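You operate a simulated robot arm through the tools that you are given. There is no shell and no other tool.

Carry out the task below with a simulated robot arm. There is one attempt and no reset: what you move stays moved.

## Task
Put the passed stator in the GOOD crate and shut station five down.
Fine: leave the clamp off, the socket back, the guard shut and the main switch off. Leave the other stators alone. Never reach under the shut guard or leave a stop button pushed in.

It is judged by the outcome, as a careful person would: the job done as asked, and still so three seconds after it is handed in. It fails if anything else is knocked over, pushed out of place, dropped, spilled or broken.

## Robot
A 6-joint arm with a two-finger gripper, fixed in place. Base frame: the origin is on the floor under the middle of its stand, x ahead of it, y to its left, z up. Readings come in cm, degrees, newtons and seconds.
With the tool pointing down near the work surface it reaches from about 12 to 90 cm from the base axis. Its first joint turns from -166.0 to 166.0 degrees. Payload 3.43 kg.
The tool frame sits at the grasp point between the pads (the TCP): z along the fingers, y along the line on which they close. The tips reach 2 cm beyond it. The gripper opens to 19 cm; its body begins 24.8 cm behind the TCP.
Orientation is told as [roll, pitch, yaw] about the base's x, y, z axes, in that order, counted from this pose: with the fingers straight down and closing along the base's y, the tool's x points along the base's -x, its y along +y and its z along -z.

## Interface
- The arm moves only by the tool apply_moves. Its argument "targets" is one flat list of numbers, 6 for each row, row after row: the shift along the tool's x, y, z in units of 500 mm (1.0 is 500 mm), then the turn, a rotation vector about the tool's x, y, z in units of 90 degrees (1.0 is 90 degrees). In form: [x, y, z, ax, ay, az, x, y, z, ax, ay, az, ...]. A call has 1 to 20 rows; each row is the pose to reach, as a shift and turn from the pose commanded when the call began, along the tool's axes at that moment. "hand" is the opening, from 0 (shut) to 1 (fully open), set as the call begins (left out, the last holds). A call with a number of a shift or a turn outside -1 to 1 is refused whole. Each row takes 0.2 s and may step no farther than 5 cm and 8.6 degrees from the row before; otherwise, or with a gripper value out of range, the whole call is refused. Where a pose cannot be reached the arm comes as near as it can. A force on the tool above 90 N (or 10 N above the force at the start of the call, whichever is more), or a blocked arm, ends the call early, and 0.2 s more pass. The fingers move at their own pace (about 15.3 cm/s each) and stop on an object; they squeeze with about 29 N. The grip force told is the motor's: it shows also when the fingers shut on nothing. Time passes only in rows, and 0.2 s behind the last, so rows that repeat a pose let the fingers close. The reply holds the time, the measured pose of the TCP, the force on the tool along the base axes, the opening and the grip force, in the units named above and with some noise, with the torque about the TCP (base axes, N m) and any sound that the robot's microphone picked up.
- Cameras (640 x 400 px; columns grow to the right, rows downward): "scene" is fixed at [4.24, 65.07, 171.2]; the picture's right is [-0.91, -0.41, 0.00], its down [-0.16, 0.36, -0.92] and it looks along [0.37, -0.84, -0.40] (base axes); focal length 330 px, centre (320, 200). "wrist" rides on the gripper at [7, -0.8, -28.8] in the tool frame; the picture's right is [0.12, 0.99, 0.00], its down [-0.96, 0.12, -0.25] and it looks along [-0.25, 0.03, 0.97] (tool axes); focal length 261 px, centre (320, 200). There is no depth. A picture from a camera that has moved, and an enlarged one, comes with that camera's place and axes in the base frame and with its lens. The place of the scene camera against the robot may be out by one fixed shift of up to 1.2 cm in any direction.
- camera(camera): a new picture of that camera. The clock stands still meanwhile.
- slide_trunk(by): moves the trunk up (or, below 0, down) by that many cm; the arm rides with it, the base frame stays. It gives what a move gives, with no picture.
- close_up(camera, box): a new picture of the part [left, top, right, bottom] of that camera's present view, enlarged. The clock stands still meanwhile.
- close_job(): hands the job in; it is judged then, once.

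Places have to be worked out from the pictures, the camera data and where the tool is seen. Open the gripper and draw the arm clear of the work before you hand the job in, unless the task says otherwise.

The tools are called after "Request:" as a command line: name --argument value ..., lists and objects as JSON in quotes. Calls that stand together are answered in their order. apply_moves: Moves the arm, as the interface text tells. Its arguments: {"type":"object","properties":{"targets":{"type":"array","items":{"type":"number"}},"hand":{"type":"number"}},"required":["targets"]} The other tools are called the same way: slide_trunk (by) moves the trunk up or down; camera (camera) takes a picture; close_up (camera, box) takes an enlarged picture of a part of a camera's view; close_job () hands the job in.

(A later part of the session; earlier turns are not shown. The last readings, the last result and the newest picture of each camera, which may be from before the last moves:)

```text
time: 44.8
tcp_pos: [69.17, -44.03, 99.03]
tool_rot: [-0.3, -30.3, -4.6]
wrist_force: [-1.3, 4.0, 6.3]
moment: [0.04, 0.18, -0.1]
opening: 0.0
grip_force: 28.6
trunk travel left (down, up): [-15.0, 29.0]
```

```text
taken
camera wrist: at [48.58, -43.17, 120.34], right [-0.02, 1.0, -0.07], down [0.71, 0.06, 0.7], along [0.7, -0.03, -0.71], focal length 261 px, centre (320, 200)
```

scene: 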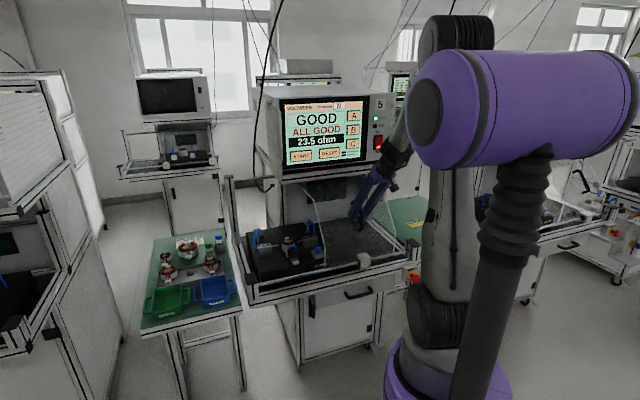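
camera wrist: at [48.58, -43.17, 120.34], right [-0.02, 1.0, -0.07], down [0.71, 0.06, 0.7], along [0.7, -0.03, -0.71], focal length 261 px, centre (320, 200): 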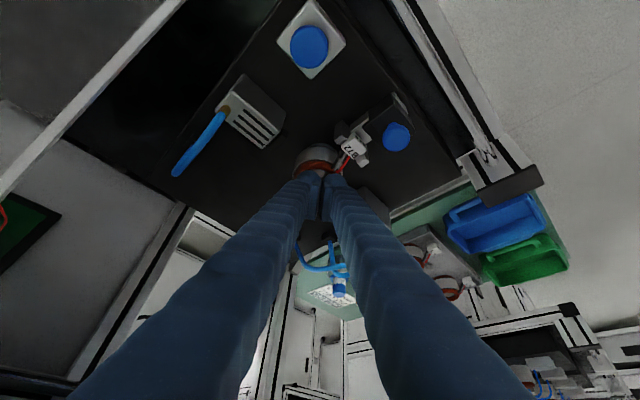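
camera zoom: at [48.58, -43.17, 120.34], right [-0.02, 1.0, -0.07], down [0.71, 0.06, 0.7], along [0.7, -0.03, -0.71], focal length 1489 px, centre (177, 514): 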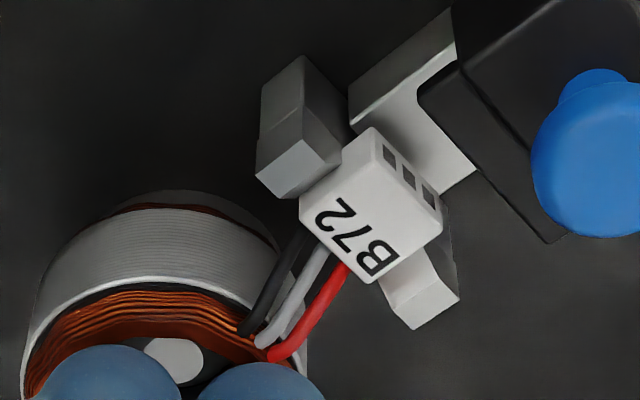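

The connector is free of the socket, and the finger contact tells me the stator top is nearer z≈97, so my grip was shallow. I'll rise, reopen, and reduce the tilt to 15° for a deeper, squarer grip.

Request:
apply_moves --targets '[-0.025, 0, -0.0433, 0, 0, 0, -0.05, 0, -0.0866, 0, 0, 0, -0.06, 0, -0.104, 0, 0, 0]' --hand 0.43

Request:
apply_moves --targets '[0, 0, 0, 0.0278, 0, 0.0481]'

Request:
apply_moves --targets '[0, 0, 0, 0, 0.0834, 0, 0, 0, 0, 0, 0.1667, 0]'

Request:
camera --camera "wrist"

Request:
close_up --camera "wrist" --box '[240, 100, 420, 240]'

Request:
close_up --camera "scene" --box '[250, 160, 350, 260]'

```text
time: 45.6
tcp_pos: [69.25, -44.45, 104.59]
tool_rot: [-0.1, -30.1, -4.9]
wrist_force: [0.3, -0.2, 0.9]
moment: [0.02, -0.03, -0.01]
opening: 8.17
grip_force: 0.0
trunk travel left (down, up): [-15.0, 29.0]
```

```text
time: 46.0
tcp_pos: [69.19, -44.44, 104.47]
tool_rot: [-0.3, -30.1, -9.8]
wrist_force: [0.1, -0.1, -0.1]
moment: [0.06, -0.01, 0.04]
opening: 8.17
grip_force: 0.0
trunk travel left (down, up): [-15.0, 29.0]
```

```text
time: 46.6
tcp_pos: [69.21, -44.31, 104.52]
tool_rot: [-0.2, -15.0, -9.9]
wrist_force: [0.2, 0.1, -0.1]
moment: [-0.03, 0.04, -0.02]
opening: 8.18
grip_force: 0.0
trunk travel left (down, up): [-15.0, 29.0]
```

```text
taken
camera wrist: at [55.17, -42.64, 130.37], right [0.06, 1.0, -0.03], down [0.87, -0.03, 0.49], along [0.48, -0.06, -0.87], focal length 261 px, centre (320, 200)
```

wrist: 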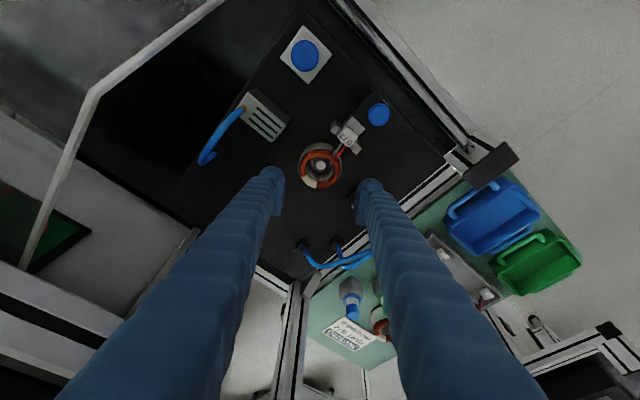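

```text
2.86 times, centred on (330, 170) of wrist
camera zoom: at [55.17, -42.64, 130.37], right [0.06, 1.0, -0.03], down [0.87, -0.03, 0.49], along [0.48, -0.06, -0.87], focal length 745 px, centre (291, 286)
```

zoom: 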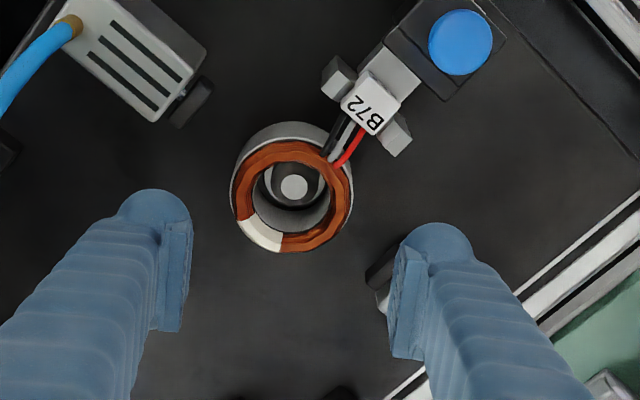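

```text
4.00 times, centred on (300, 210) of scene
camera zoom: at [4.24, 65.07, 171.2], right [-0.91, -0.41, 0.0], down [-0.16, 0.36, -0.92], along [0.37, -0.84, -0.4], focal length 1320 px, centre (400, 160)
```

zoom: 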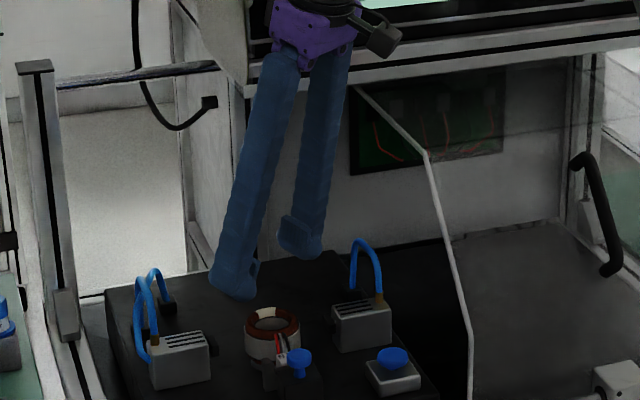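

From this steeper view the stator centre is (69.0, -44.4), nearly under the TCP. I'll fine-tune yaw by 2°, and descend vertically partway to check clearances.

Request:
apply_moves --targets '[-0.003, -0.001, 0, -0.0057, 0, -0.0215, 0.0105, -0.001, 0.05, -0.0057, 0, -0.0215, 0.0205, -0.001, 0.087, -0.0057, 0, -0.0215, 0.0285, -0.001, 0.116, -0.0057, 0, -0.0215]' --hand 0.4

Request:
close_up --camera "wrist" --box '[240, 100, 420, 240]'

Request:
close_up --camera "scene" --box '[260, 200, 340, 270]'

```text
time: 47.6
tcp_pos: [69.5, -44.57, 98.57]
tool_rot: [-0.3, -15.2, -7.8]
wrist_force: [0.8, -1.1, 0.1]
moment: [-0.03, 0.0, -0.01]
opening: 7.61
grip_force: 0.0
trunk travel left (down, up): [-15.0, 29.0]
```

```text
2.86 times, centred on (330, 170) of wrist
camera zoom: at [55.25, -43.36, 124.46], right [0.02, 1.0, -0.04], down [0.87, 0.0, 0.49], along [0.49, -0.04, -0.87], focal length 745 px, centre (291, 286)
```

zoom: 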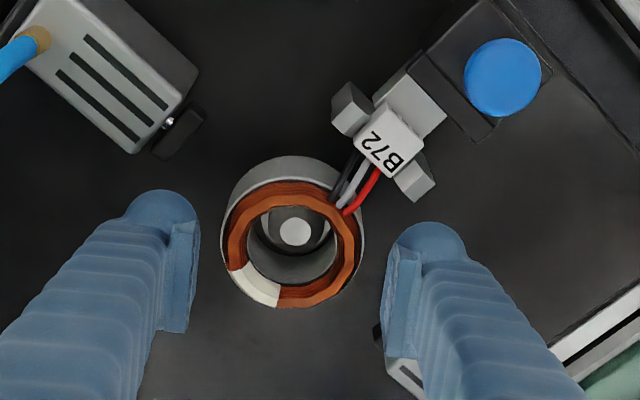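

```text
5.71 times, centred on (300, 235) of scene
camera zoom: at [4.24, 65.07, 171.2], right [-0.91, -0.41, 0.0], down [-0.16, 0.36, -0.92], along [0.37, -0.84, -0.4], focal length 1885 px, centre (434, 0)
```

zoom: 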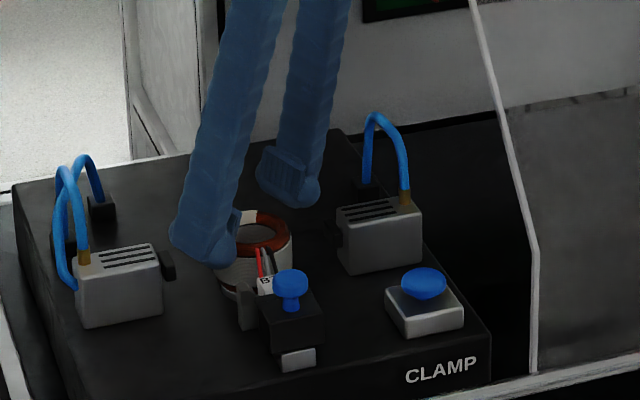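

Centred well. Descending the last 4.4 cm vertically in three steps.

Request:
apply_moves --targets '[0.0105, 0, 0.03, 0, 0, 0, 0.0185, 0, 0.057, 0, 0, 0, 0.0266, 0, 0.084, 0, 0, 0]'

Request:
close_up --camera "wrist" --box '[240, 100, 420, 240]'

Request:
close_up --camera "scene" --box '[260, 200, 340, 270]'

```text
time: 48.4
tcp_pos: [69.17, -44.62, 94.22]
tool_rot: [-0.3, -15.2, -7.9]
wrist_force: [2.9, -0.2, 0.1]
moment: [0.0, -0.09, -0.21]
opening: 7.65
grip_force: 0.7
trunk travel left (down, up): [-15.0, 29.0]
```

```text
2.86 times, centred on (330, 170) of wrist
camera zoom: at [54.97, -43.32, 120.09], right [0.02, 1.0, -0.03], down [0.87, 0.0, 0.49], along [0.49, -0.04, -0.87], focal length 745 px, centre (291, 286)
```

zoom: 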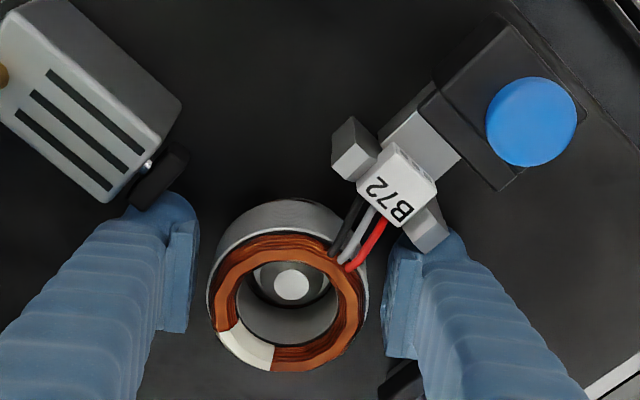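

```text
5.71 times, centred on (300, 235) of scene
camera zoom: at [4.24, 65.07, 171.2], right [-0.91, -0.41, 0.0], down [-0.16, 0.36, -0.92], along [0.37, -0.84, -0.4], focal length 1885 px, centre (434, 0)
```

zoom: 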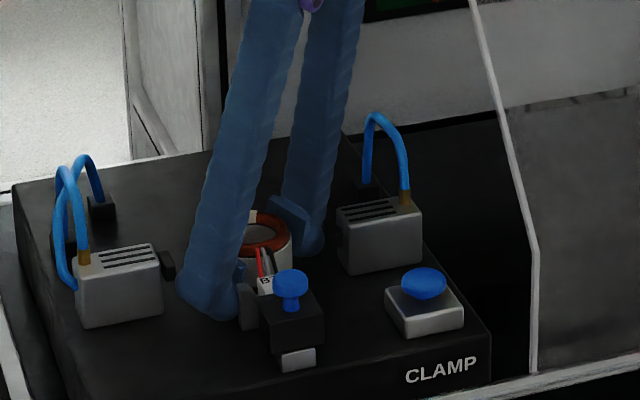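

A very light touch (≈3 N) on the front side; I'll shift 0.25 cm inward and then close on the stator.

Request:
apply_moves --targets '[-0.0048, 0, 0.0013, 0, 0, 0]'

Request:
apply_moves --targets '[0, 0, 0, 0, 0, 0, 0, 0, 0, 0, 0, 0, 0, 0, 0, 0, 0, 0, 0, 0, 0, 0, 0, 0]' --hand 0

Request:
apply_moves --targets '[-0.001, 0, -0.0039, 0, 0, 0, -0.002, 0, -0.0077, 0, 0, 0, -0.002, 0, -0.0077, 0, 0, 0]'

Request:
close_up --camera "wrist" --box '[240, 100, 420, 240]'

```text
time: 48.8
tcp_pos: [69.41, -44.62, 94.16]
tool_rot: [-0.2, -15.1, -7.8]
wrist_force: [-0.2, 0.4, 0.8]
moment: [-0.02, 0.0, 0.0]
opening: 7.62
grip_force: 0.0
trunk travel left (down, up): [-15.0, 29.0]
```

```text
time: 49.8
tcp_pos: [69.38, -44.6, 94.21]
tool_rot: [-0.2, -15.0, -7.9]
wrist_force: [-2.4, -0.6, 0.6]
moment: [0.07, 0.0, 0.06]
opening: 6.09
grip_force: 28.6
trunk travel left (down, up): [-15.0, 29.0]
```

```text
time: 50.6
tcp_pos: [69.47, -44.65, 94.53]
tool_rot: [-0.3, -15.1, -7.9]
wrist_force: [-0.5, 0.3, -3.2]
moment: [-0.05, -0.01, -0.05]
opening: 6.09
grip_force: 28.9
trunk travel left (down, up): [-15.0, 29.0]
```

```text
2.86 times, centred on (330, 170) of wrist
camera zoom: at [55.2, -43.36, 120.44], right [0.02, 1.0, -0.03], down [0.87, 0.0, 0.49], along [0.49, -0.04, -0.87], focal length 745 px, centre (291, 286)
```

zoom: 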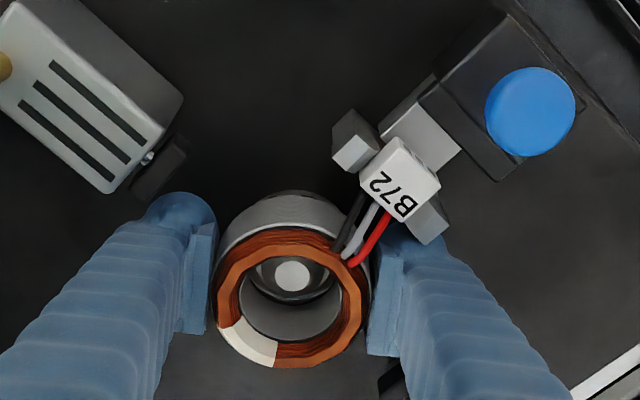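

Lifting shows about −3 N, plausibly the stator's weight. Continuing up slowly another 1.5 cm.

Request:
apply_moves --targets '[-0.0013, 0, -0.0048, 0, 0, 0, -0.0026, 0, -0.0097, 0, 0, 0, -0.0039, 0, -0.0145, 0, 0, 0, -0.0052, 0, -0.0193, 0, 0, 0, -0.0065, 0, -0.0241, 0, 0, 0, -0.0078, 0, -0.029, 0, 0, 0]'

Request:
close_up --camera "wrist" --box '[240, 100, 420, 240]'

Request:
close_up --camera "scene" --box '[270, 215, 330, 260]'

```text
time: 52.0
tcp_pos: [69.46, -44.52, 95.98]
tool_rot: [-0.2, -15.2, -7.9]
wrist_force: [0.2, -0.7, -3.1]
moment: [-0.03, -0.01, 0.0]
opening: 6.07
grip_force: 29.2
trunk travel left (down, up): [-15.0, 29.0]
```

```text
2.86 times, centred on (330, 170) of wrist
camera zoom: at [55.26, -43.29, 121.89], right [0.02, 1.0, -0.03], down [0.87, 0.0, 0.49], along [0.49, -0.04, -0.87], focal length 745 px, centre (291, 286)
```

zoom: 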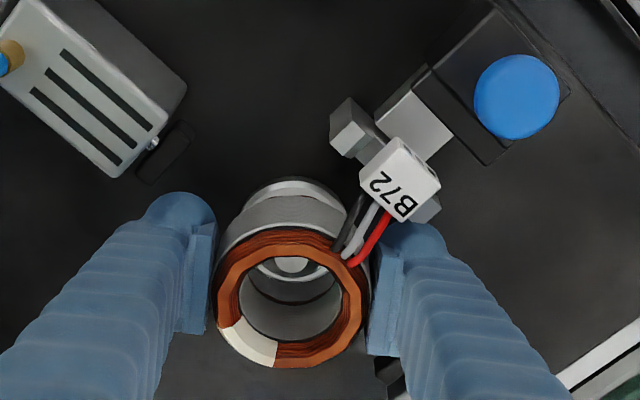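

```text
8.89 times, centred on (300, 238) of scene
camera zoom: at [4.24, 65.07, 171.2], right [-0.91, -0.41, 0.0], down [-0.16, 0.36, -0.92], along [0.37, -0.84, -0.4], focal length 2932 px, centre (498, -133)
```

zoom: 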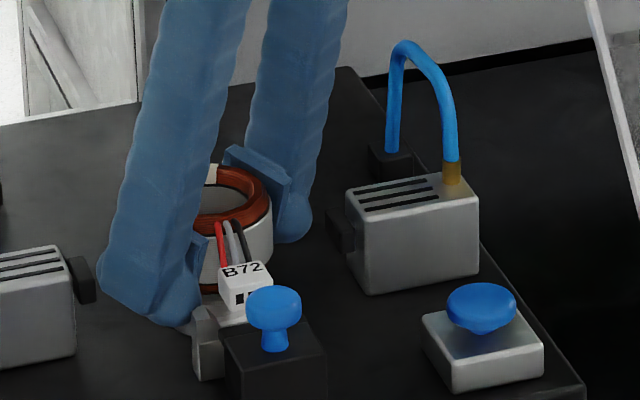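

The stator is free of its peg and rising with the grip. Lifting another 8 cm vertically.

Request:
apply_moves --targets '[-0.0052, 0, -0.0193, 0, 0, 0, -0.0104, 0, -0.0386, 0, 0, 0, -0.0155, 0, -0.058, 0, 0, 0, -0.0207, 0, -0.0773, 0, 0, 0, -0.0259, 0, -0.0966, 0, 0, 0, -0.0311, 0, -0.1159, 0, 0, 0, -0.0362, 0, -0.1352, 0, 0, 0, -0.0414, 0, -0.1545, 0, 0, 0]'

Request:
camera --camera "wrist"

Request:
camera --camera "scene"

```text
time: 53.8
tcp_pos: [69.49, -44.44, 104.11]
tool_rot: [-0.2, -15.1, -7.8]
wrist_force: [-0.2, 0.3, -4.0]
moment: [-0.02, -0.02, 0.01]
opening: 6.09
grip_force: 29.6
trunk travel left (down, up): [-15.0, 29.0]
```

```text
taken
camera wrist: at [55.23, -43.18, 130.0], right [0.02, 1.0, -0.03], down [0.87, 0.0, 0.49], along [0.49, -0.04, -0.87], focal length 261 px, centre (320, 200)
```

wrist: 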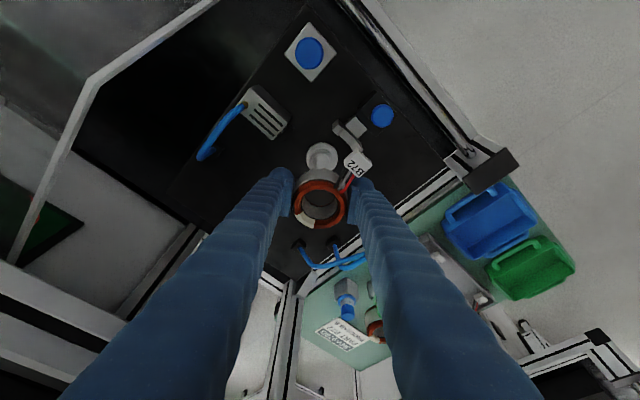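

```text
taken
```

scene: 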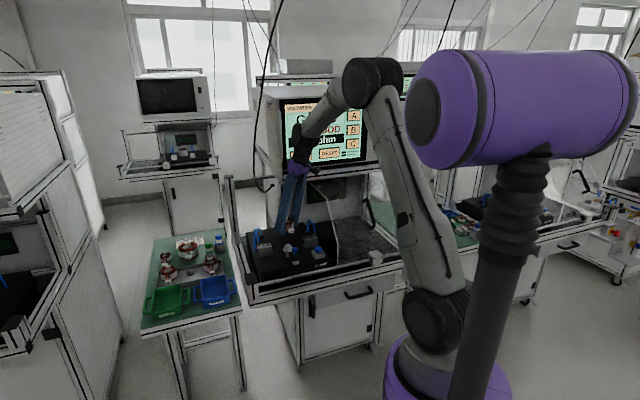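

The stator is held securely (≈4 N weight). Now I'll back out from under the instrument toward the robot, then swing left toward the crate table at safe height to view the GOOD crate.

Request:
apply_moves --targets '[0.053, 0.032, -0.035, 0, 0, 0, 0.106, 0.064, -0.07, 0, 0, 0, 0.158, 0.096, -0.105, 0, 0, 0, 0.211, 0.128, -0.139, 0, 0, 0, 0.181, 0.181, -0.143, 0, 0, 0, 0.151, 0.235, -0.148, 0, 0, 0, 0.121, 0.288, -0.152, 0, 0, 0, 0.091, 0.341, -0.157, 0, 0, 0, 0.061, 0.394, -0.161, 0, 0, 0, 0.031, 0.447, -0.165, 0, 0, 0, 0.001, 0.5, -0.17, 0, 0, 0, -0.029, 0.553, -0.174, 0, 0, 0, -0.059, 0.606, -0.179, 0, 0, 0, -0.089, 0.66, -0.183, 0, 0, 0]'

Request:
camera --camera "wrist"

Request:
camera --camera "scene"

```text
time: 56.8
tcp_pos: [75.93, -11.91, 114.02]
tool_rot: [-0.2, -15.0, -7.9]
wrist_force: [-0.1, 0.7, -4.3]
moment: [0.01, 0.04, 0.02]
opening: 6.07
grip_force: 28.9
trunk travel left (down, up): [-15.0, 29.0]
```

```text
taken
camera wrist: at [61.66, -10.79, 139.91], right [0.02, 1.0, -0.03], down [0.87, 0.0, 0.49], along [0.49, -0.04, -0.87], focal length 261 px, centre (320, 200)
```

wrist: 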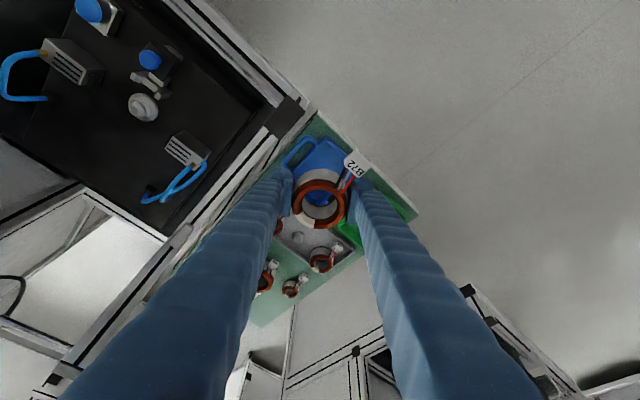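

```text
taken
```

scene: 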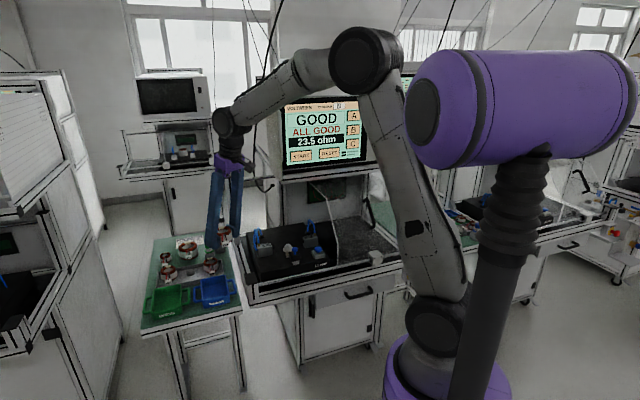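

The crates are near z≈88; GOOD crate centre about (95.9, -1.0). I'll zoom in with both cameras to measure the crate precisely.

Request:
close_up --camera "scene" --box '[130, 230, 250, 330]'

Request:
apply_moves --targets '[-0.02, -0.08, -0.02, 0, 0, 0, -0.03, -0.16, -0.03, 0, 0, 0, -0.04, -0.24, -0.04, 0, 0, 0, -0.05, -0.32, -0.05, 0, 0, 0, -0.05, -0.4, -0.06, 0, 0, 0]'

Request:
camera --camera "wrist"

Request:
close_up --camera "wrist" --box '[380, 130, 520, 270]'

```text
4.00 times, centred on (190, 280) of scene
camera zoom: at [4.24, 65.07, 171.2], right [-0.91, -0.41, 0.0], down [-0.16, 0.36, -0.92], along [0.37, -0.84, -0.4], focal length 1320 px, centre (840, -120)
```

zoom: 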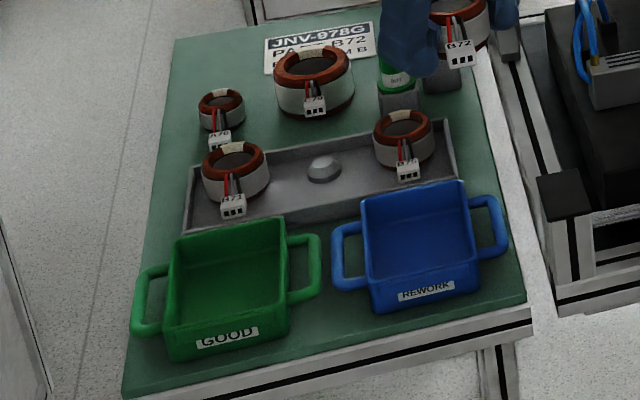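

```text
time: 58.0
tcp_pos: [74.93, -32.12, 117.59]
tool_rot: [-0.4, -15.0, -7.9]
wrist_force: [0.2, -0.3, -2.4]
moment: [0.02, -0.02, -0.03]
opening: 6.09
grip_force: 29.0
trunk travel left (down, up): [-15.0, 29.0]
```

```text
taken
camera wrist: at [60.66, -30.96, 143.43], right [0.02, 1.0, -0.03], down [0.87, 0.0, 0.49], along [0.49, -0.04, -0.87], focal length 261 px, centre (320, 200)
```

wrist: 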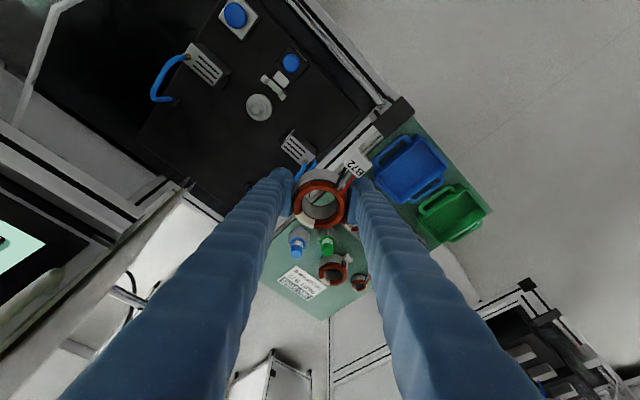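

```text
2.86 times, centred on (450, 200) of wrist
camera zoom: at [60.66, -30.96, 143.43], right [0.02, 1.0, -0.03], down [0.87, 0.0, 0.49], along [0.49, -0.04, -0.87], focal length 745 px, centre (-51, 200)
```

zoom: 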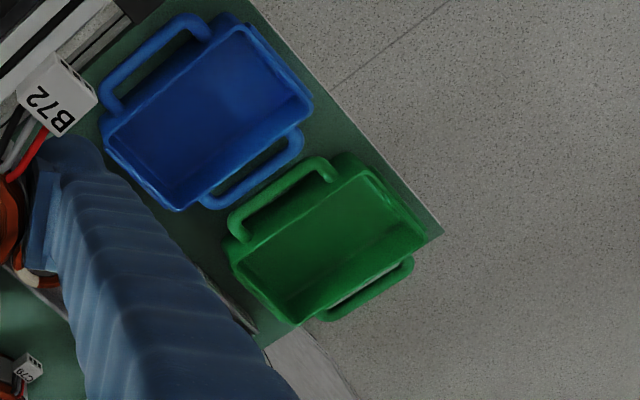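

Let me zoom further on the GOOD crate from this viewpoint and the scene camera to measure its interior.

Request:
close_up --camera "wrist" --box '[408, 172, 498, 252]'

Request:
close_up --camera "scene" --box '[140, 270, 200, 330]'

Request:
close_up --camera "wrist" --box '[270, 130, 400, 250]'

```text
5.00 times, centred on (453, 212) of wrist
camera zoom: at [60.66, -30.96, 143.43], right [0.02, 1.0, -0.03], down [0.87, 0.0, 0.49], along [0.49, -0.04, -0.87], focal length 1303 px, centre (-345, 140)
```

zoom: 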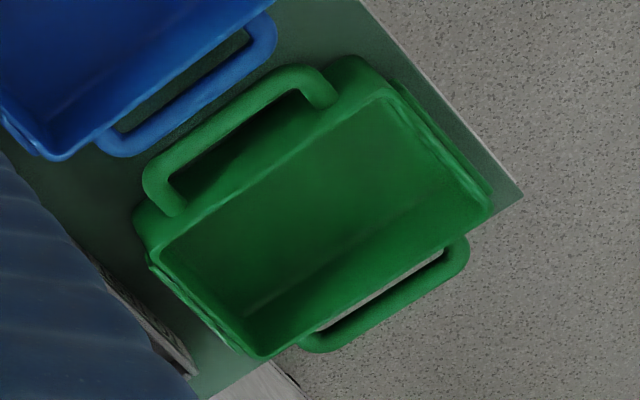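

```text
6.67 times, centred on (170, 300) of scene
camera zoom: at [4.24, 65.07, 171.2], right [-0.91, -0.41, 0.0], down [-0.16, 0.36, -0.92], along [0.37, -0.84, -0.4], focal length 2199 px, centre (1320, -467)
```

zoom: 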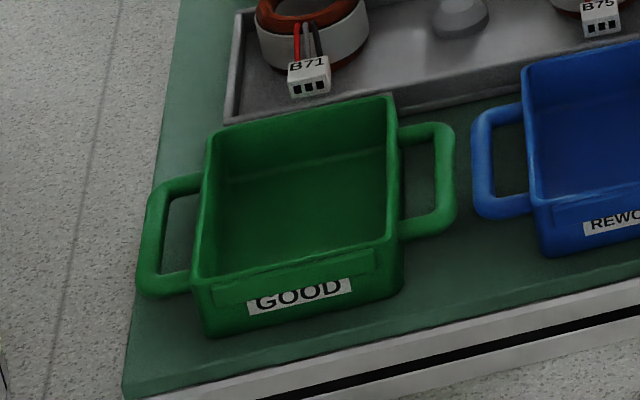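

```text
3.33 times, centred on (335, 190) of wrist
camera zoom: at [60.66, -30.96, 143.43], right [0.02, 1.0, -0.03], down [0.87, 0.0, 0.49], along [0.49, -0.04, -0.87], focal length 869 px, centre (270, 233)
```

zoom: 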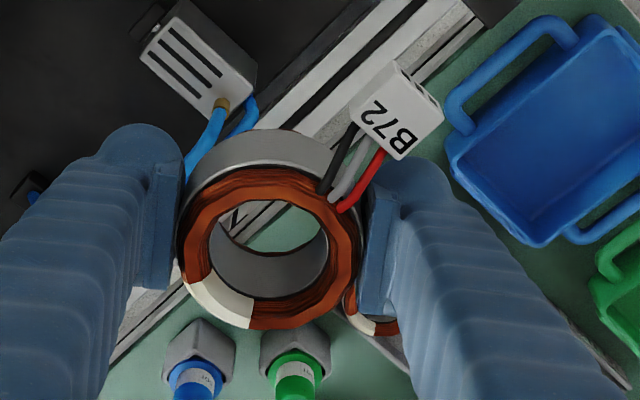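

Measured: GOOD crate interior ≈12.9 cm (along d) × 9 cm, rim z≈89, centre near (96.9, -0.9). I need yaw ≈ +17° so the fingers fit along its length. First I'll raise the trunk 18 cm for reach.

Request:
slide_trunk --by 18

Request:
apply_moves --targets '[-0.019, 0.0569, 0.0458, -0.006, 0, -0.0224, -0.038, 0.1138, 0.0917, -0.012, 0, -0.0447, -0.057, 0.1708, 0.1375, -0.018, 0, -0.0671, -0.076, 0.2277, 0.1833, -0.024, 0, -0.0894, -0.095, 0.2846, 0.2292, -0.03, 0, -0.1118, -0.114, 0.3415, 0.275, -0.036, 0, -0.1342, -0.133, 0.3984, 0.3208, -0.0419, 0, -0.1565, -0.152, 0.4553, 0.3667, -0.0479, 0, -0.1789, -0.171, 0.5123, 0.4125, -0.0539, 0, -0.2012, -0.19, 0.5692, 0.4583, -0.0599, 0, -0.2236, -0.209, 0.6261, 0.5042, -0.0659, 0, -0.2459, -0.228, 0.683, 0.55, -0.0719, 0, -0.2683]'

Request:
camera --camera "wrist"

Request:
camera --camera "scene"

```text
time: 60.0
tcp_pos: [74.86, -32.19, 135.47]
tool_rot: [-0.2, -15.0, -7.9]
wrist_force: [0.6, 0.1, -4.1]
moment: [0.01, 0.03, 0.01]
opening: 6.1
grip_force: 28.8
trunk travel left (down, up): [-33.0, 11.0]
```

```text
time: 62.6
tcp_pos: [97.79, -0.85, 111.7]
tool_rot: [-0.2, -14.9, 17.1]
wrist_force: [-0.6, 0.0, -4.5]
moment: [-0.08, 0.02, -0.01]
opening: 6.1
grip_force: 28.9
trunk travel left (down, up): [-33.0, 11.0]
```

```text
taken
camera wrist: at [84.45, -5.83, 137.72], right [-0.4, 0.91, -0.03], down [0.79, 0.37, 0.49], along [0.46, 0.17, -0.87], focal length 261 px, centre (320, 200)
```

wrist: 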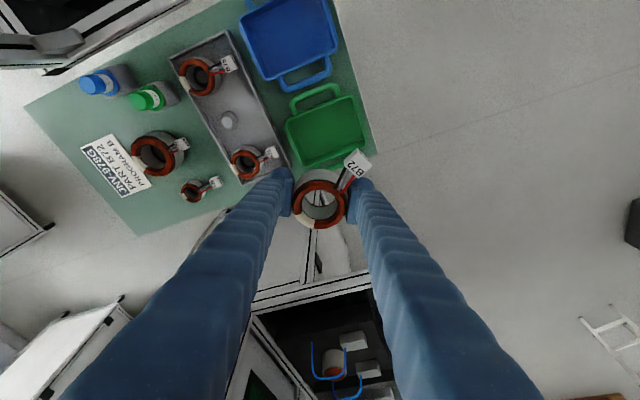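

```text
taken
```

scene: 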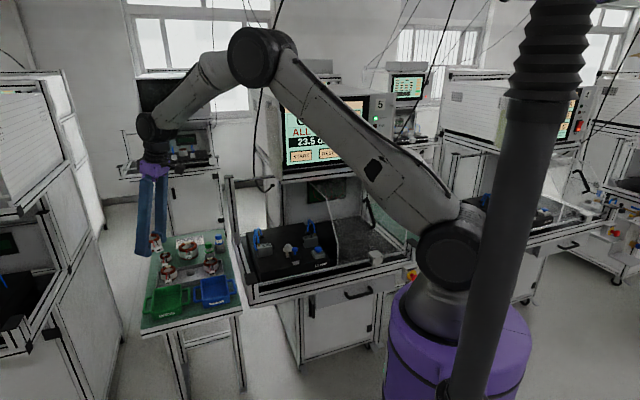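

Now above the crate. Zooming in on the GOOD crate from here to pin its location relative to the stator.

Request:
close_up --camera "wrist" --box '[265, 70, 395, 240]'

Request:
close_up --camera "wrist" --box '[275, 75, 375, 175]'

Request:
close_up --camera "scene" --box '[120, 220, 220, 330]'

```text
2.35 times, centred on (330, 155) of wrist
camera zoom: at [84.45, -5.83, 137.72], right [-0.4, 0.91, -0.03], down [0.79, 0.37, 0.49], along [0.46, 0.17, -0.87], focal length 613 px, centre (296, 306)
```

zoom: 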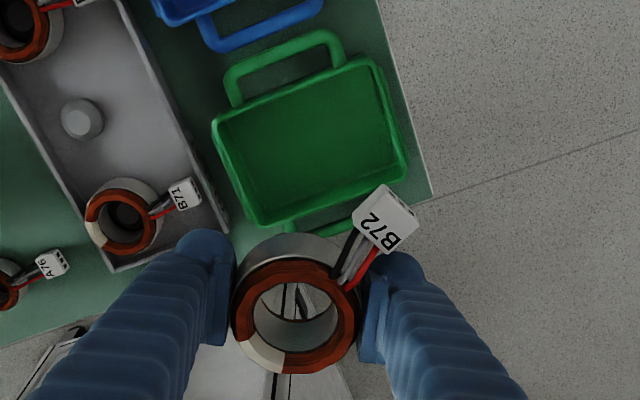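

```text
4.00 times, centred on (325, 125) of wrist
camera zoom: at [84.45, -5.83, 137.72], right [-0.4, 0.91, -0.03], down [0.79, 0.37, 0.49], along [0.46, 0.17, -0.87], focal length 1043 px, centre (300, 500)
```

zoom: 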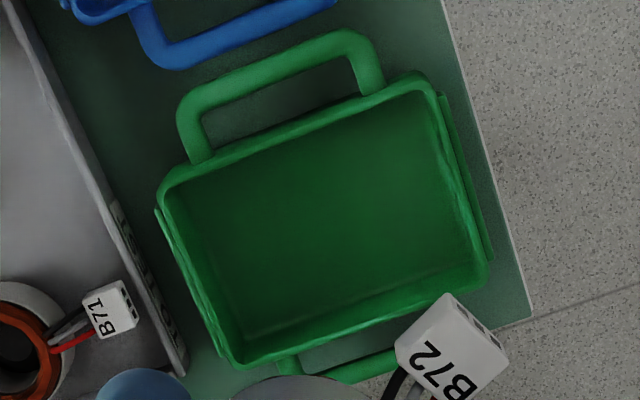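

```text
3.64 times, centred on (170, 275) of scene
camera zoom: at [4.24, 65.07, 171.2], right [-0.91, -0.41, 0.0], down [-0.16, 0.36, -0.92], along [0.37, -0.84, -0.4], focal length 1200 px, centre (866, -73)
```

zoom: 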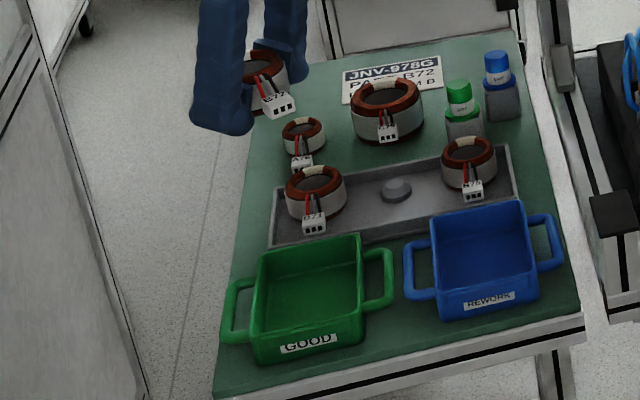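

The crate (inner ≈12.4×8.6 cm) is centred near (96.5, -0.7). I'll make a small lateral correction and descend until the stator is a few cm above the rim.

Request:
apply_moves --targets '[0.02, 0.0082, 0.064, 0, 0, 0, 0.04, 0.0082, 0.128, 0, 0, 0, 0.058, 0.0082, 0.192, 0, 0, 0, 0.077, 0.0082, 0.256, 0, 0, 0, 0.095, 0.0082, 0.3204, 0, 0, 0]'

Request:
camera --camera "wrist"

Request:
close_up --camera "wrist" --box '[250, 80, 400, 230]'

Request:
close_up --camera "scene" --box '[120, 240, 210, 330]'

```text
time: 63.8
tcp_pos: [97.27, -0.7, 95.07]
tool_rot: [-0.3, -14.9, 17.3]
wrist_force: [0.7, 0.3, -3.9]
moment: [-0.02, 0.07, 0.02]
opening: 6.1
grip_force: 28.7
trunk travel left (down, up): [-33.0, 11.0]
```

```text
taken
camera wrist: at [83.96, -5.63, 120.99], right [-0.4, 0.92, -0.03], down [0.79, 0.37, 0.49], along [0.46, 0.17, -0.87], focal length 261 px, centre (320, 200)
```

wrist: 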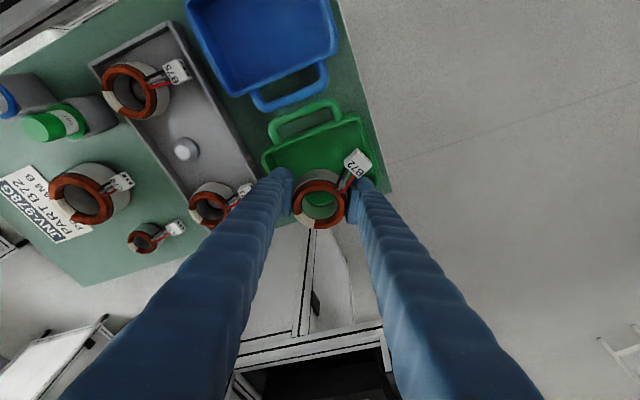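

```text
2.67 times, centred on (325, 155) of wrist
camera zoom: at [83.96, -5.63, 120.99], right [-0.4, 0.92, -0.03], down [0.79, 0.37, 0.49], along [0.46, 0.17, -0.87], focal length 695 px, centre (307, 320)
```

zoom: 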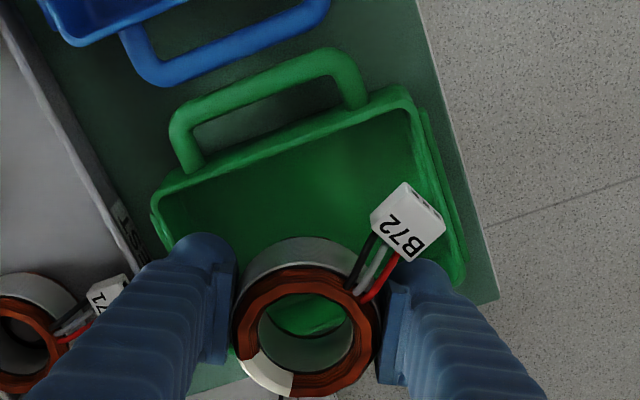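

```text
4.44 times, centred on (165, 285) of scene
camera zoom: at [4.24, 65.07, 171.2], right [-0.91, -0.41, 0.0], down [-0.16, 0.36, -0.92], along [0.37, -0.84, -0.4], focal length 1466 px, centre (1009, -178)
```

zoom: 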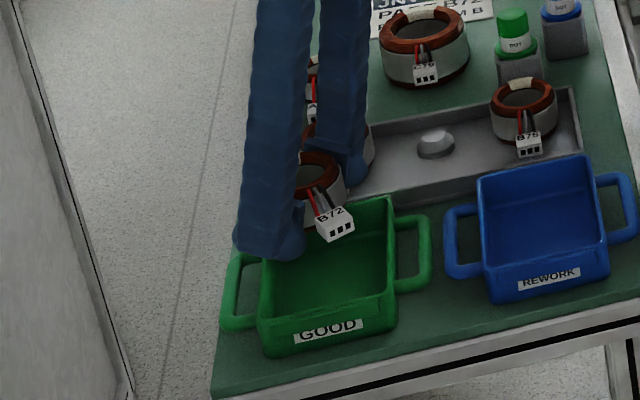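

Alignment is within a few mm of the plan. Lowering into the mouth of the crate slowly, with a 0.2 cm correction.

Request:
apply_moves --targets '[0.0098, 0.0036, 0.029, 0, 0, 0, 0.0176, 0.0036, 0.058, 0, 0, 0, 0.0252, 0.0036, 0.0864, 0, 0, 0]'

Request:
close_up --camera "wrist" --box '[250, 80, 400, 230]'

Request:
close_up --camera "scene" --box '[130, 255, 210, 325]'

```text
time: 64.6
tcp_pos: [97.03, -0.62, 90.58]
tool_rot: [-0.2, -15.0, 17.1]
wrist_force: [0.6, -0.4, -3.3]
moment: [-0.02, 0.05, 0.02]
opening: 6.1
grip_force: 29.1
trunk travel left (down, up): [-33.0, 11.0]
```

```text
2.67 times, centred on (325, 155) of wrist
camera zoom: at [83.72, -5.42, 116.51], right [-0.4, 0.92, -0.03], down [0.79, 0.37, 0.49], along [0.46, 0.17, -0.87], focal length 695 px, centre (307, 320)
```

zoom: 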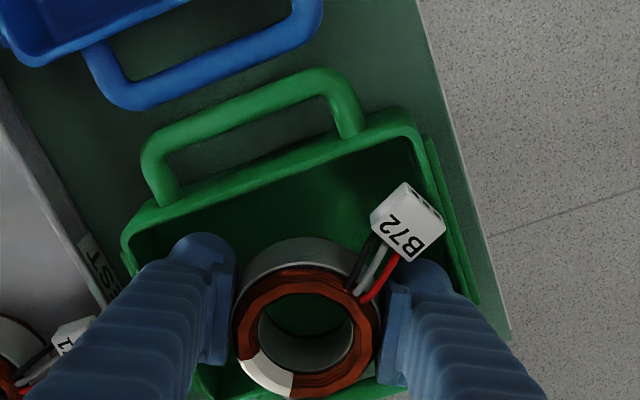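

```text
5.71 times, centred on (170, 290) of scene
camera zoom: at [4.24, 65.07, 171.2], right [-0.91, -0.41, 0.0], down [-0.16, 0.36, -0.92], along [0.37, -0.84, -0.4], focal length 1885 px, centre (1177, -314)
```

zoom: 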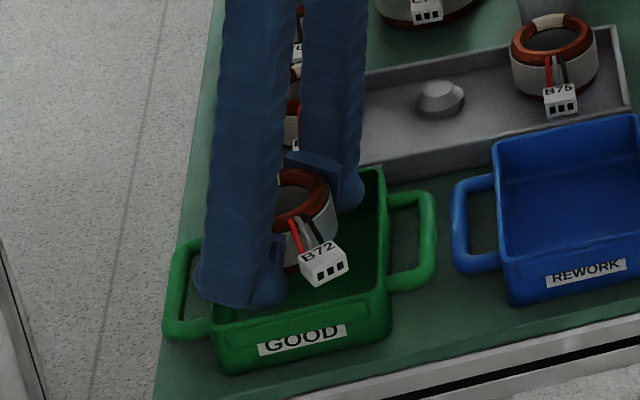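

The fingers look wider than I assumed relative to the crate, so before going lower I'll measure finger width and crate edges in a tight zoom.

Request:
close_up --camera "scene" --box '[145, 255, 205, 315]'

Request:
camera --camera "wrist"

```text
6.67 times, centred on (175, 285) of scene
camera zoom: at [4.24, 65.07, 171.2], right [-0.91, -0.41, 0.0], down [-0.16, 0.36, -0.92], along [0.37, -0.84, -0.4], focal length 2199 px, centre (1287, -367)
```

zoom: 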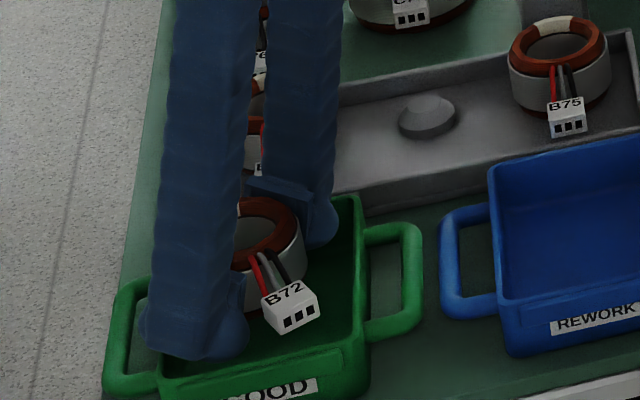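

```text
taken
camera wrist: at [83.72, -5.42, 116.51], right [-0.4, 0.92, -0.03], down [0.79, 0.37, 0.49], along [0.46, 0.17, -0.87], focal length 261 px, centre (320, 200)
```

wrist: 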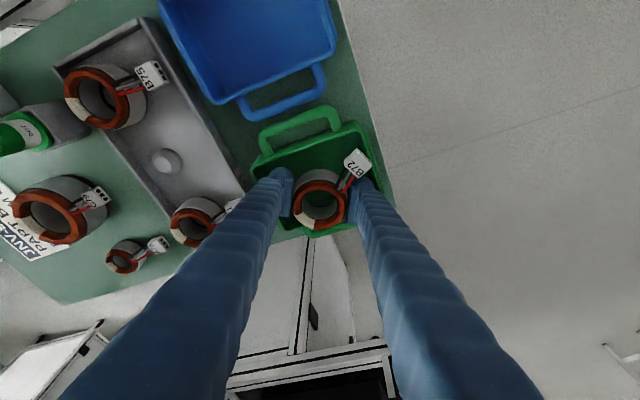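

The fingers (≈5 cm wide) cannot fit inside this crate together with the stator and its connector, so the stator must be released with the tips at rim height. I'll rise, turn so the connector points along the crate's length, and re-centre.

Request:
apply_moves --targets '[-0.015, 0, -0.058, 0, 0, 0, -0.031, 0, -0.116, 0, 0, 0, -0.046, 0, -0.174, 0, 0, 0]'

Request:
apply_moves --targets '[-0.004, -0.008, 0.001, 0.0225, 0, 0.084, -0.008, -0.016, 0.002, 0.045, 0, 0.168, -0.012, -0.024, 0.003, 0.0676, 0, 0.2522]'

Request:
camera --camera "wrist"

Request:
close_up --camera "wrist" --box '[240, 60, 420, 240]'

```text
time: 65.4
tcp_pos: [96.89, -0.64, 99.67]
tool_rot: [-0.1, -15.0, 17.2]
wrist_force: [0.3, 0.0, -3.5]
moment: [-0.01, -0.11, 0.01]
opening: 6.11
grip_force: 29.3
trunk travel left (down, up): [-33.0, 11.0]
```

```text
time: 66.2
tcp_pos: [97.86, -1.53, 99.53]
tool_rot: [-0.2, -15.1, -6.5]
wrist_force: [-0.2, 0.2, -4.1]
moment: [-0.04, -0.01, -0.02]
opening: 6.08
grip_force: 29.1
trunk travel left (down, up): [-33.0, 11.0]
```

```text
taken
camera wrist: at [83.61, -0.7, 125.5], right [0.0, 1.0, -0.04], down [0.87, 0.02, 0.49], along [0.49, -0.03, -0.87], focal length 261 px, centre (320, 200)
```

wrist: 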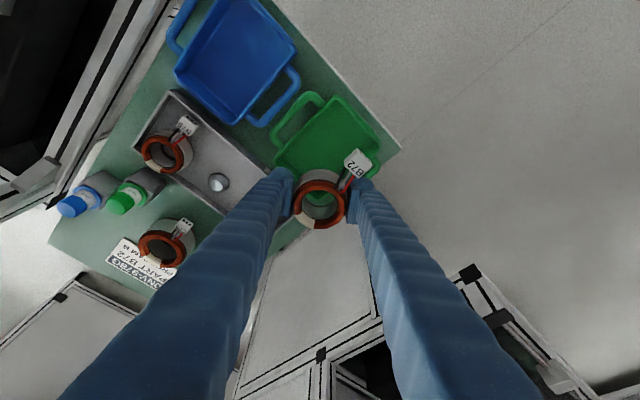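

```text
2.22 times, centred on (330, 150) of wrist
camera zoom: at [83.61, -0.7, 125.5], right [0.0, 1.0, -0.04], down [0.87, 0.02, 0.49], along [0.49, -0.03, -0.87], focal length 579 px, centre (298, 311)
```

zoom: 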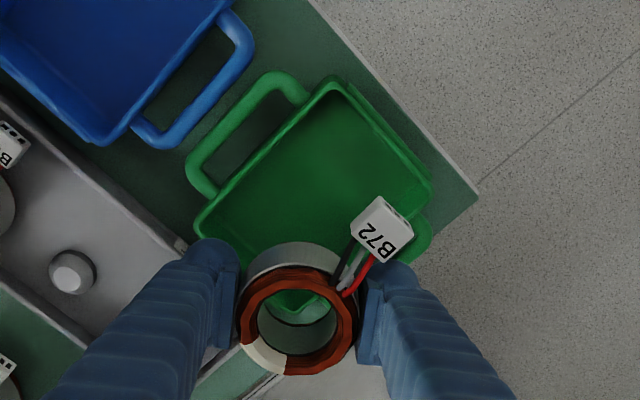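

Connector now points along the crate's length and the stator sits well inside the outline. Descending to just above rim height.

Request:
apply_moves --targets '[0.0105, -0.0048, 0.0475, 0, 0, 0, 0.0215, -0.0048, 0.095, 0, 0, 0, 0.0324, -0.0048, 0.1424, 0, 0, 0]'

Request:
close_up --camera "scene" --box '[140, 250, 205, 315]'

Request:
close_up --camera "wrist" --box '[240, 60, 420, 240]'

```text
time: 67.0
tcp_pos: [98.17, -1.97, 92.13]
tool_rot: [-0.2, -15.0, -6.4]
wrist_force: [0.7, -0.2, -3.2]
moment: [-0.04, 0.03, 0.02]
opening: 6.09
grip_force: 29.2
trunk travel left (down, up): [-33.0, 11.0]
```

```text
6.15 times, centred on (172, 282) of scene
camera zoom: at [4.24, 65.07, 171.2], right [-0.91, -0.41, 0.0], down [-0.16, 0.36, -0.92], along [0.37, -0.84, -0.4], focal length 2030 px, centre (1228, -308)
```

zoom: 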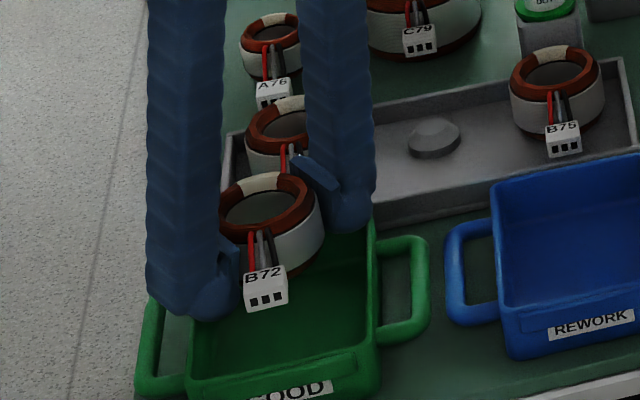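

```text
2.22 times, centred on (330, 150) of wrist
camera zoom: at [83.88, -1.11, 118.08], right [0.0, 1.0, -0.03], down [0.87, 0.02, 0.49], along [0.49, -0.03, -0.87], focal length 579 px, centre (298, 311)
```

zoom: 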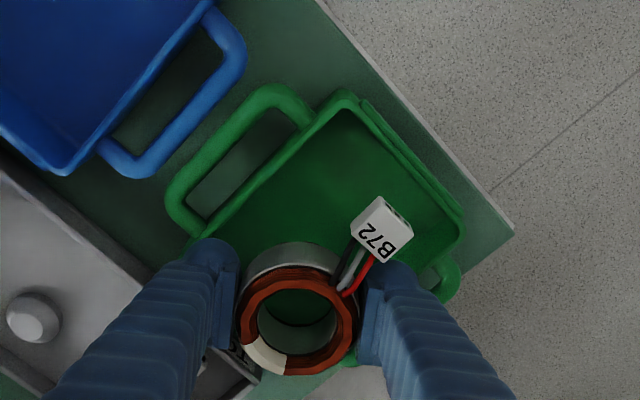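

Now lowering in small steps with force feedback to find the rim height.

Request:
apply_moves --targets '[0.0013, 0, 0.0048, 0, 0, 0, 0.0026, 0, 0.0097, 0, 0, 0]'

Request:
apply_moves --targets '[0.0016, 0, 0.0058, 0, 0, 0]'

Request:
close_up --camera "scene" --box '[140, 250, 205, 315]'

```text
time: 67.6
tcp_pos: [97.94, -1.92, 92.01]
tool_rot: [-0.2, -15.1, -6.3]
wrist_force: [-0.4, -0.3, -2.7]
moment: [-0.06, -0.01, 0.02]
opening: 6.12
grip_force: 28.5
trunk travel left (down, up): [-33.0, 11.0]
```

```text
time: 68.0
tcp_pos: [98.0, -1.89, 91.47]
tool_rot: [-0.2, -15.1, -6.4]
wrist_force: [-0.1, -0.4, -3.3]
moment: [-0.03, -0.01, 0.05]
opening: 6.1
grip_force: 29.5
trunk travel left (down, up): [-33.0, 11.0]
```

```text
6.15 times, centred on (172, 282) of scene
camera zoom: at [4.24, 65.07, 171.2], right [-0.91, -0.41, 0.0], down [-0.16, 0.36, -0.92], along [0.37, -0.84, -0.4], focal length 2030 px, centre (1228, -308)
```

zoom: 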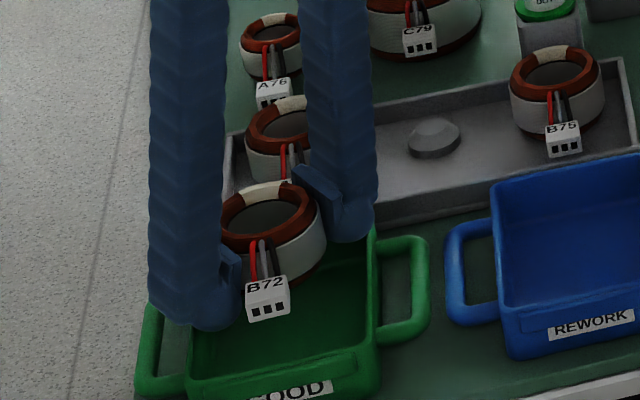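

No contact yet. Continuing in 0.3 cm steps.

Request:
apply_moves --targets '[0.0016, 0, 0.0058, 0, 0, 0]'

Request:
apply_moves --targets '[0.0016, 0, 0.0058, 0, 0, 0]'

Request:
apply_moves --targets '[0.0016, 0, 0.0058, 0, 0, 0]'

Request:
close_up --camera "scene" --box '[140, 250, 205, 315]'

```text
time: 68.4
tcp_pos: [98.02, -1.83, 91.21]
tool_rot: [-0.2, -15.0, -6.5]
wrist_force: [-0.4, 0.9, -3.0]
moment: [-0.02, -0.02, 0.0]
opening: 6.12
grip_force: 29.1
trunk travel left (down, up): [-33.0, 11.0]
```

```text
time: 68.8
tcp_pos: [98.01, -1.8, 90.85]
tool_rot: [-0.2, -14.9, -6.4]
wrist_force: [0.1, -0.7, -3.4]
moment: [-0.04, 0.0, 0.02]
opening: 6.12
grip_force: 29.2
trunk travel left (down, up): [-33.0, 11.0]
```

```text
time: 69.2
tcp_pos: [98.04, -1.68, 90.8]
tool_rot: [-0.2, -15.2, -6.4]
wrist_force: [-1.7, 0.2, 2.8]
moment: [0.29, -0.06, 0.09]
opening: 6.09
grip_force: 28.8
trunk travel left (down, up): [-33.0, 11.0]
```

```text
6.15 times, centred on (172, 282) of scene
camera zoom: at [4.24, 65.07, 171.2], right [-0.91, -0.41, 0.0], down [-0.16, 0.36, -0.92], along [0.37, -0.84, -0.4], focal length 2030 px, centre (1228, -308)
```

zoom: 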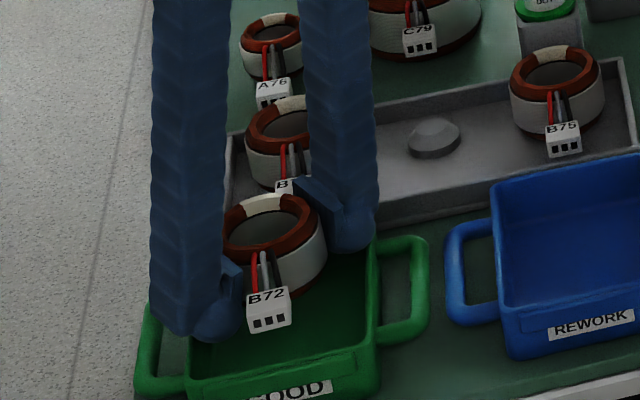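

Light contact of the +y fingertip with the crate rim (≈6 N). I'll back up 0.2 cm and then loosen the grip very gradually so the stator slides down gently instead of free-falling.

Request:
apply_moves --targets '[-0.001, 0, -0.0039, 0, 0, 0]'

Request:
apply_moves --targets '[0, 0, 0, 0, 0, 0]' --hand 0.3

Request:
apply_moves --targets '[0, 0, 0, 0, 0, 0]' --hand 0.314

```text
time: 69.6
tcp_pos: [98.12, -1.95, 90.66]
tool_rot: [-0.1, -15.1, -6.4]
wrist_force: [-0.3, -0.6, -2.5]
moment: [0.01, -0.06, 0.0]
opening: 6.1
grip_force: 29.0
trunk travel left (down, up): [-33.0, 11.0]
```

```text
time: 70.0
tcp_pos: [98.03, -1.74, 90.83]
tool_rot: [-0.2, -15.0, -6.5]
wrist_force: [-0.3, -0.1, -3.2]
moment: [-0.02, 0.01, 0.02]
opening: 6.08
grip_force: 28.9
trunk travel left (down, up): [-33.0, 11.0]
```

```text
time: 70.4
tcp_pos: [98.22, -1.87, 90.84]
tool_rot: [-0.3, -15.1, -6.4]
wrist_force: [0.4, 0.3, -4.1]
moment: [-0.01, 0.01, 0.02]
opening: 6.08
grip_force: 29.2
trunk travel left (down, up): [-33.0, 11.0]
```

Grip is still at full force at 0.314, so the drive is stiff. Continuing in very fine steps near 6.08 cm.

Request:
apply_moves --targets '[0, 0, 0, 0, 0, 0]' --hand 0.3175

Request:
apply_moves --targets '[0, 0, 0, 0, 0, 0]' --hand 0.3195

Request:
apply_moves --targets '[0, 0, 0, 0, 0, 0]' --hand 0.3205

```text
time: 70.8
tcp_pos: [98.13, -1.87, 90.8]
tool_rot: [-0.2, -15.1, -6.4]
wrist_force: [-0.3, -0.2, -3.0]
moment: [-0.02, -0.01, -0.01]
opening: 6.09
grip_force: 29.3
trunk travel left (down, up): [-33.0, 11.0]
```

```text
time: 71.2
tcp_pos: [98.19, -1.84, 90.9]
tool_rot: [-0.2, -15.1, -6.4]
wrist_force: [-0.7, -0.4, 0.1]
moment: [0.01, -0.02, 0.0]
opening: 6.12
grip_force: 0.0
trunk travel left (down, up): [-33.0, 11.0]
```

```text
time: 71.6
tcp_pos: [98.06, -1.88, 90.81]
tool_rot: [-0.1, -15.2, -6.4]
wrist_force: [0.4, 0.2, 0.0]
moment: [0.02, -0.02, 0.01]
opening: 6.09
grip_force: 0.0
trunk travel left (down, up): [-33.0, 11.0]
```

The weight left the gripper at 0.3195. Checking where the stator ended up.

Request:
close_up --camera "scene" --box '[140, 250, 205, 315]'

Request:
close_up --camera "wrist" --box '[240, 60, 420, 240]'

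```text
6.15 times, centred on (172, 282) of scene
camera zoom: at [4.24, 65.07, 171.2], right [-0.91, -0.41, 0.0], down [-0.16, 0.36, -0.92], along [0.37, -0.84, -0.4], focal length 2030 px, centre (1228, -308)
```

zoom: 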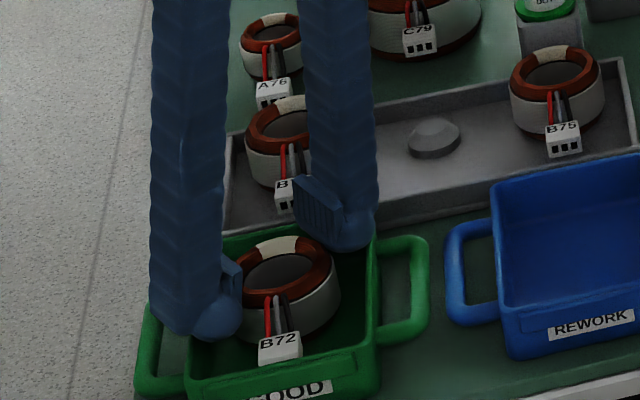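

```text
2.22 times, centred on (330, 150) of wrist
camera zoom: at [83.82, -0.97, 116.74], right [0.0, 1.0, -0.03], down [0.87, 0.02, 0.49], along [0.49, -0.03, -0.87], focal length 579 px, centre (298, 311)
```

zoom: 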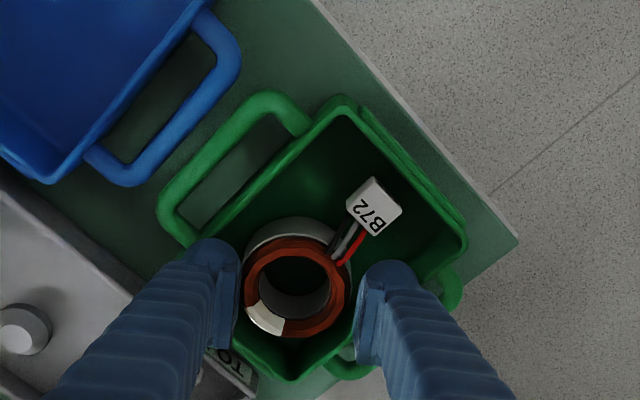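

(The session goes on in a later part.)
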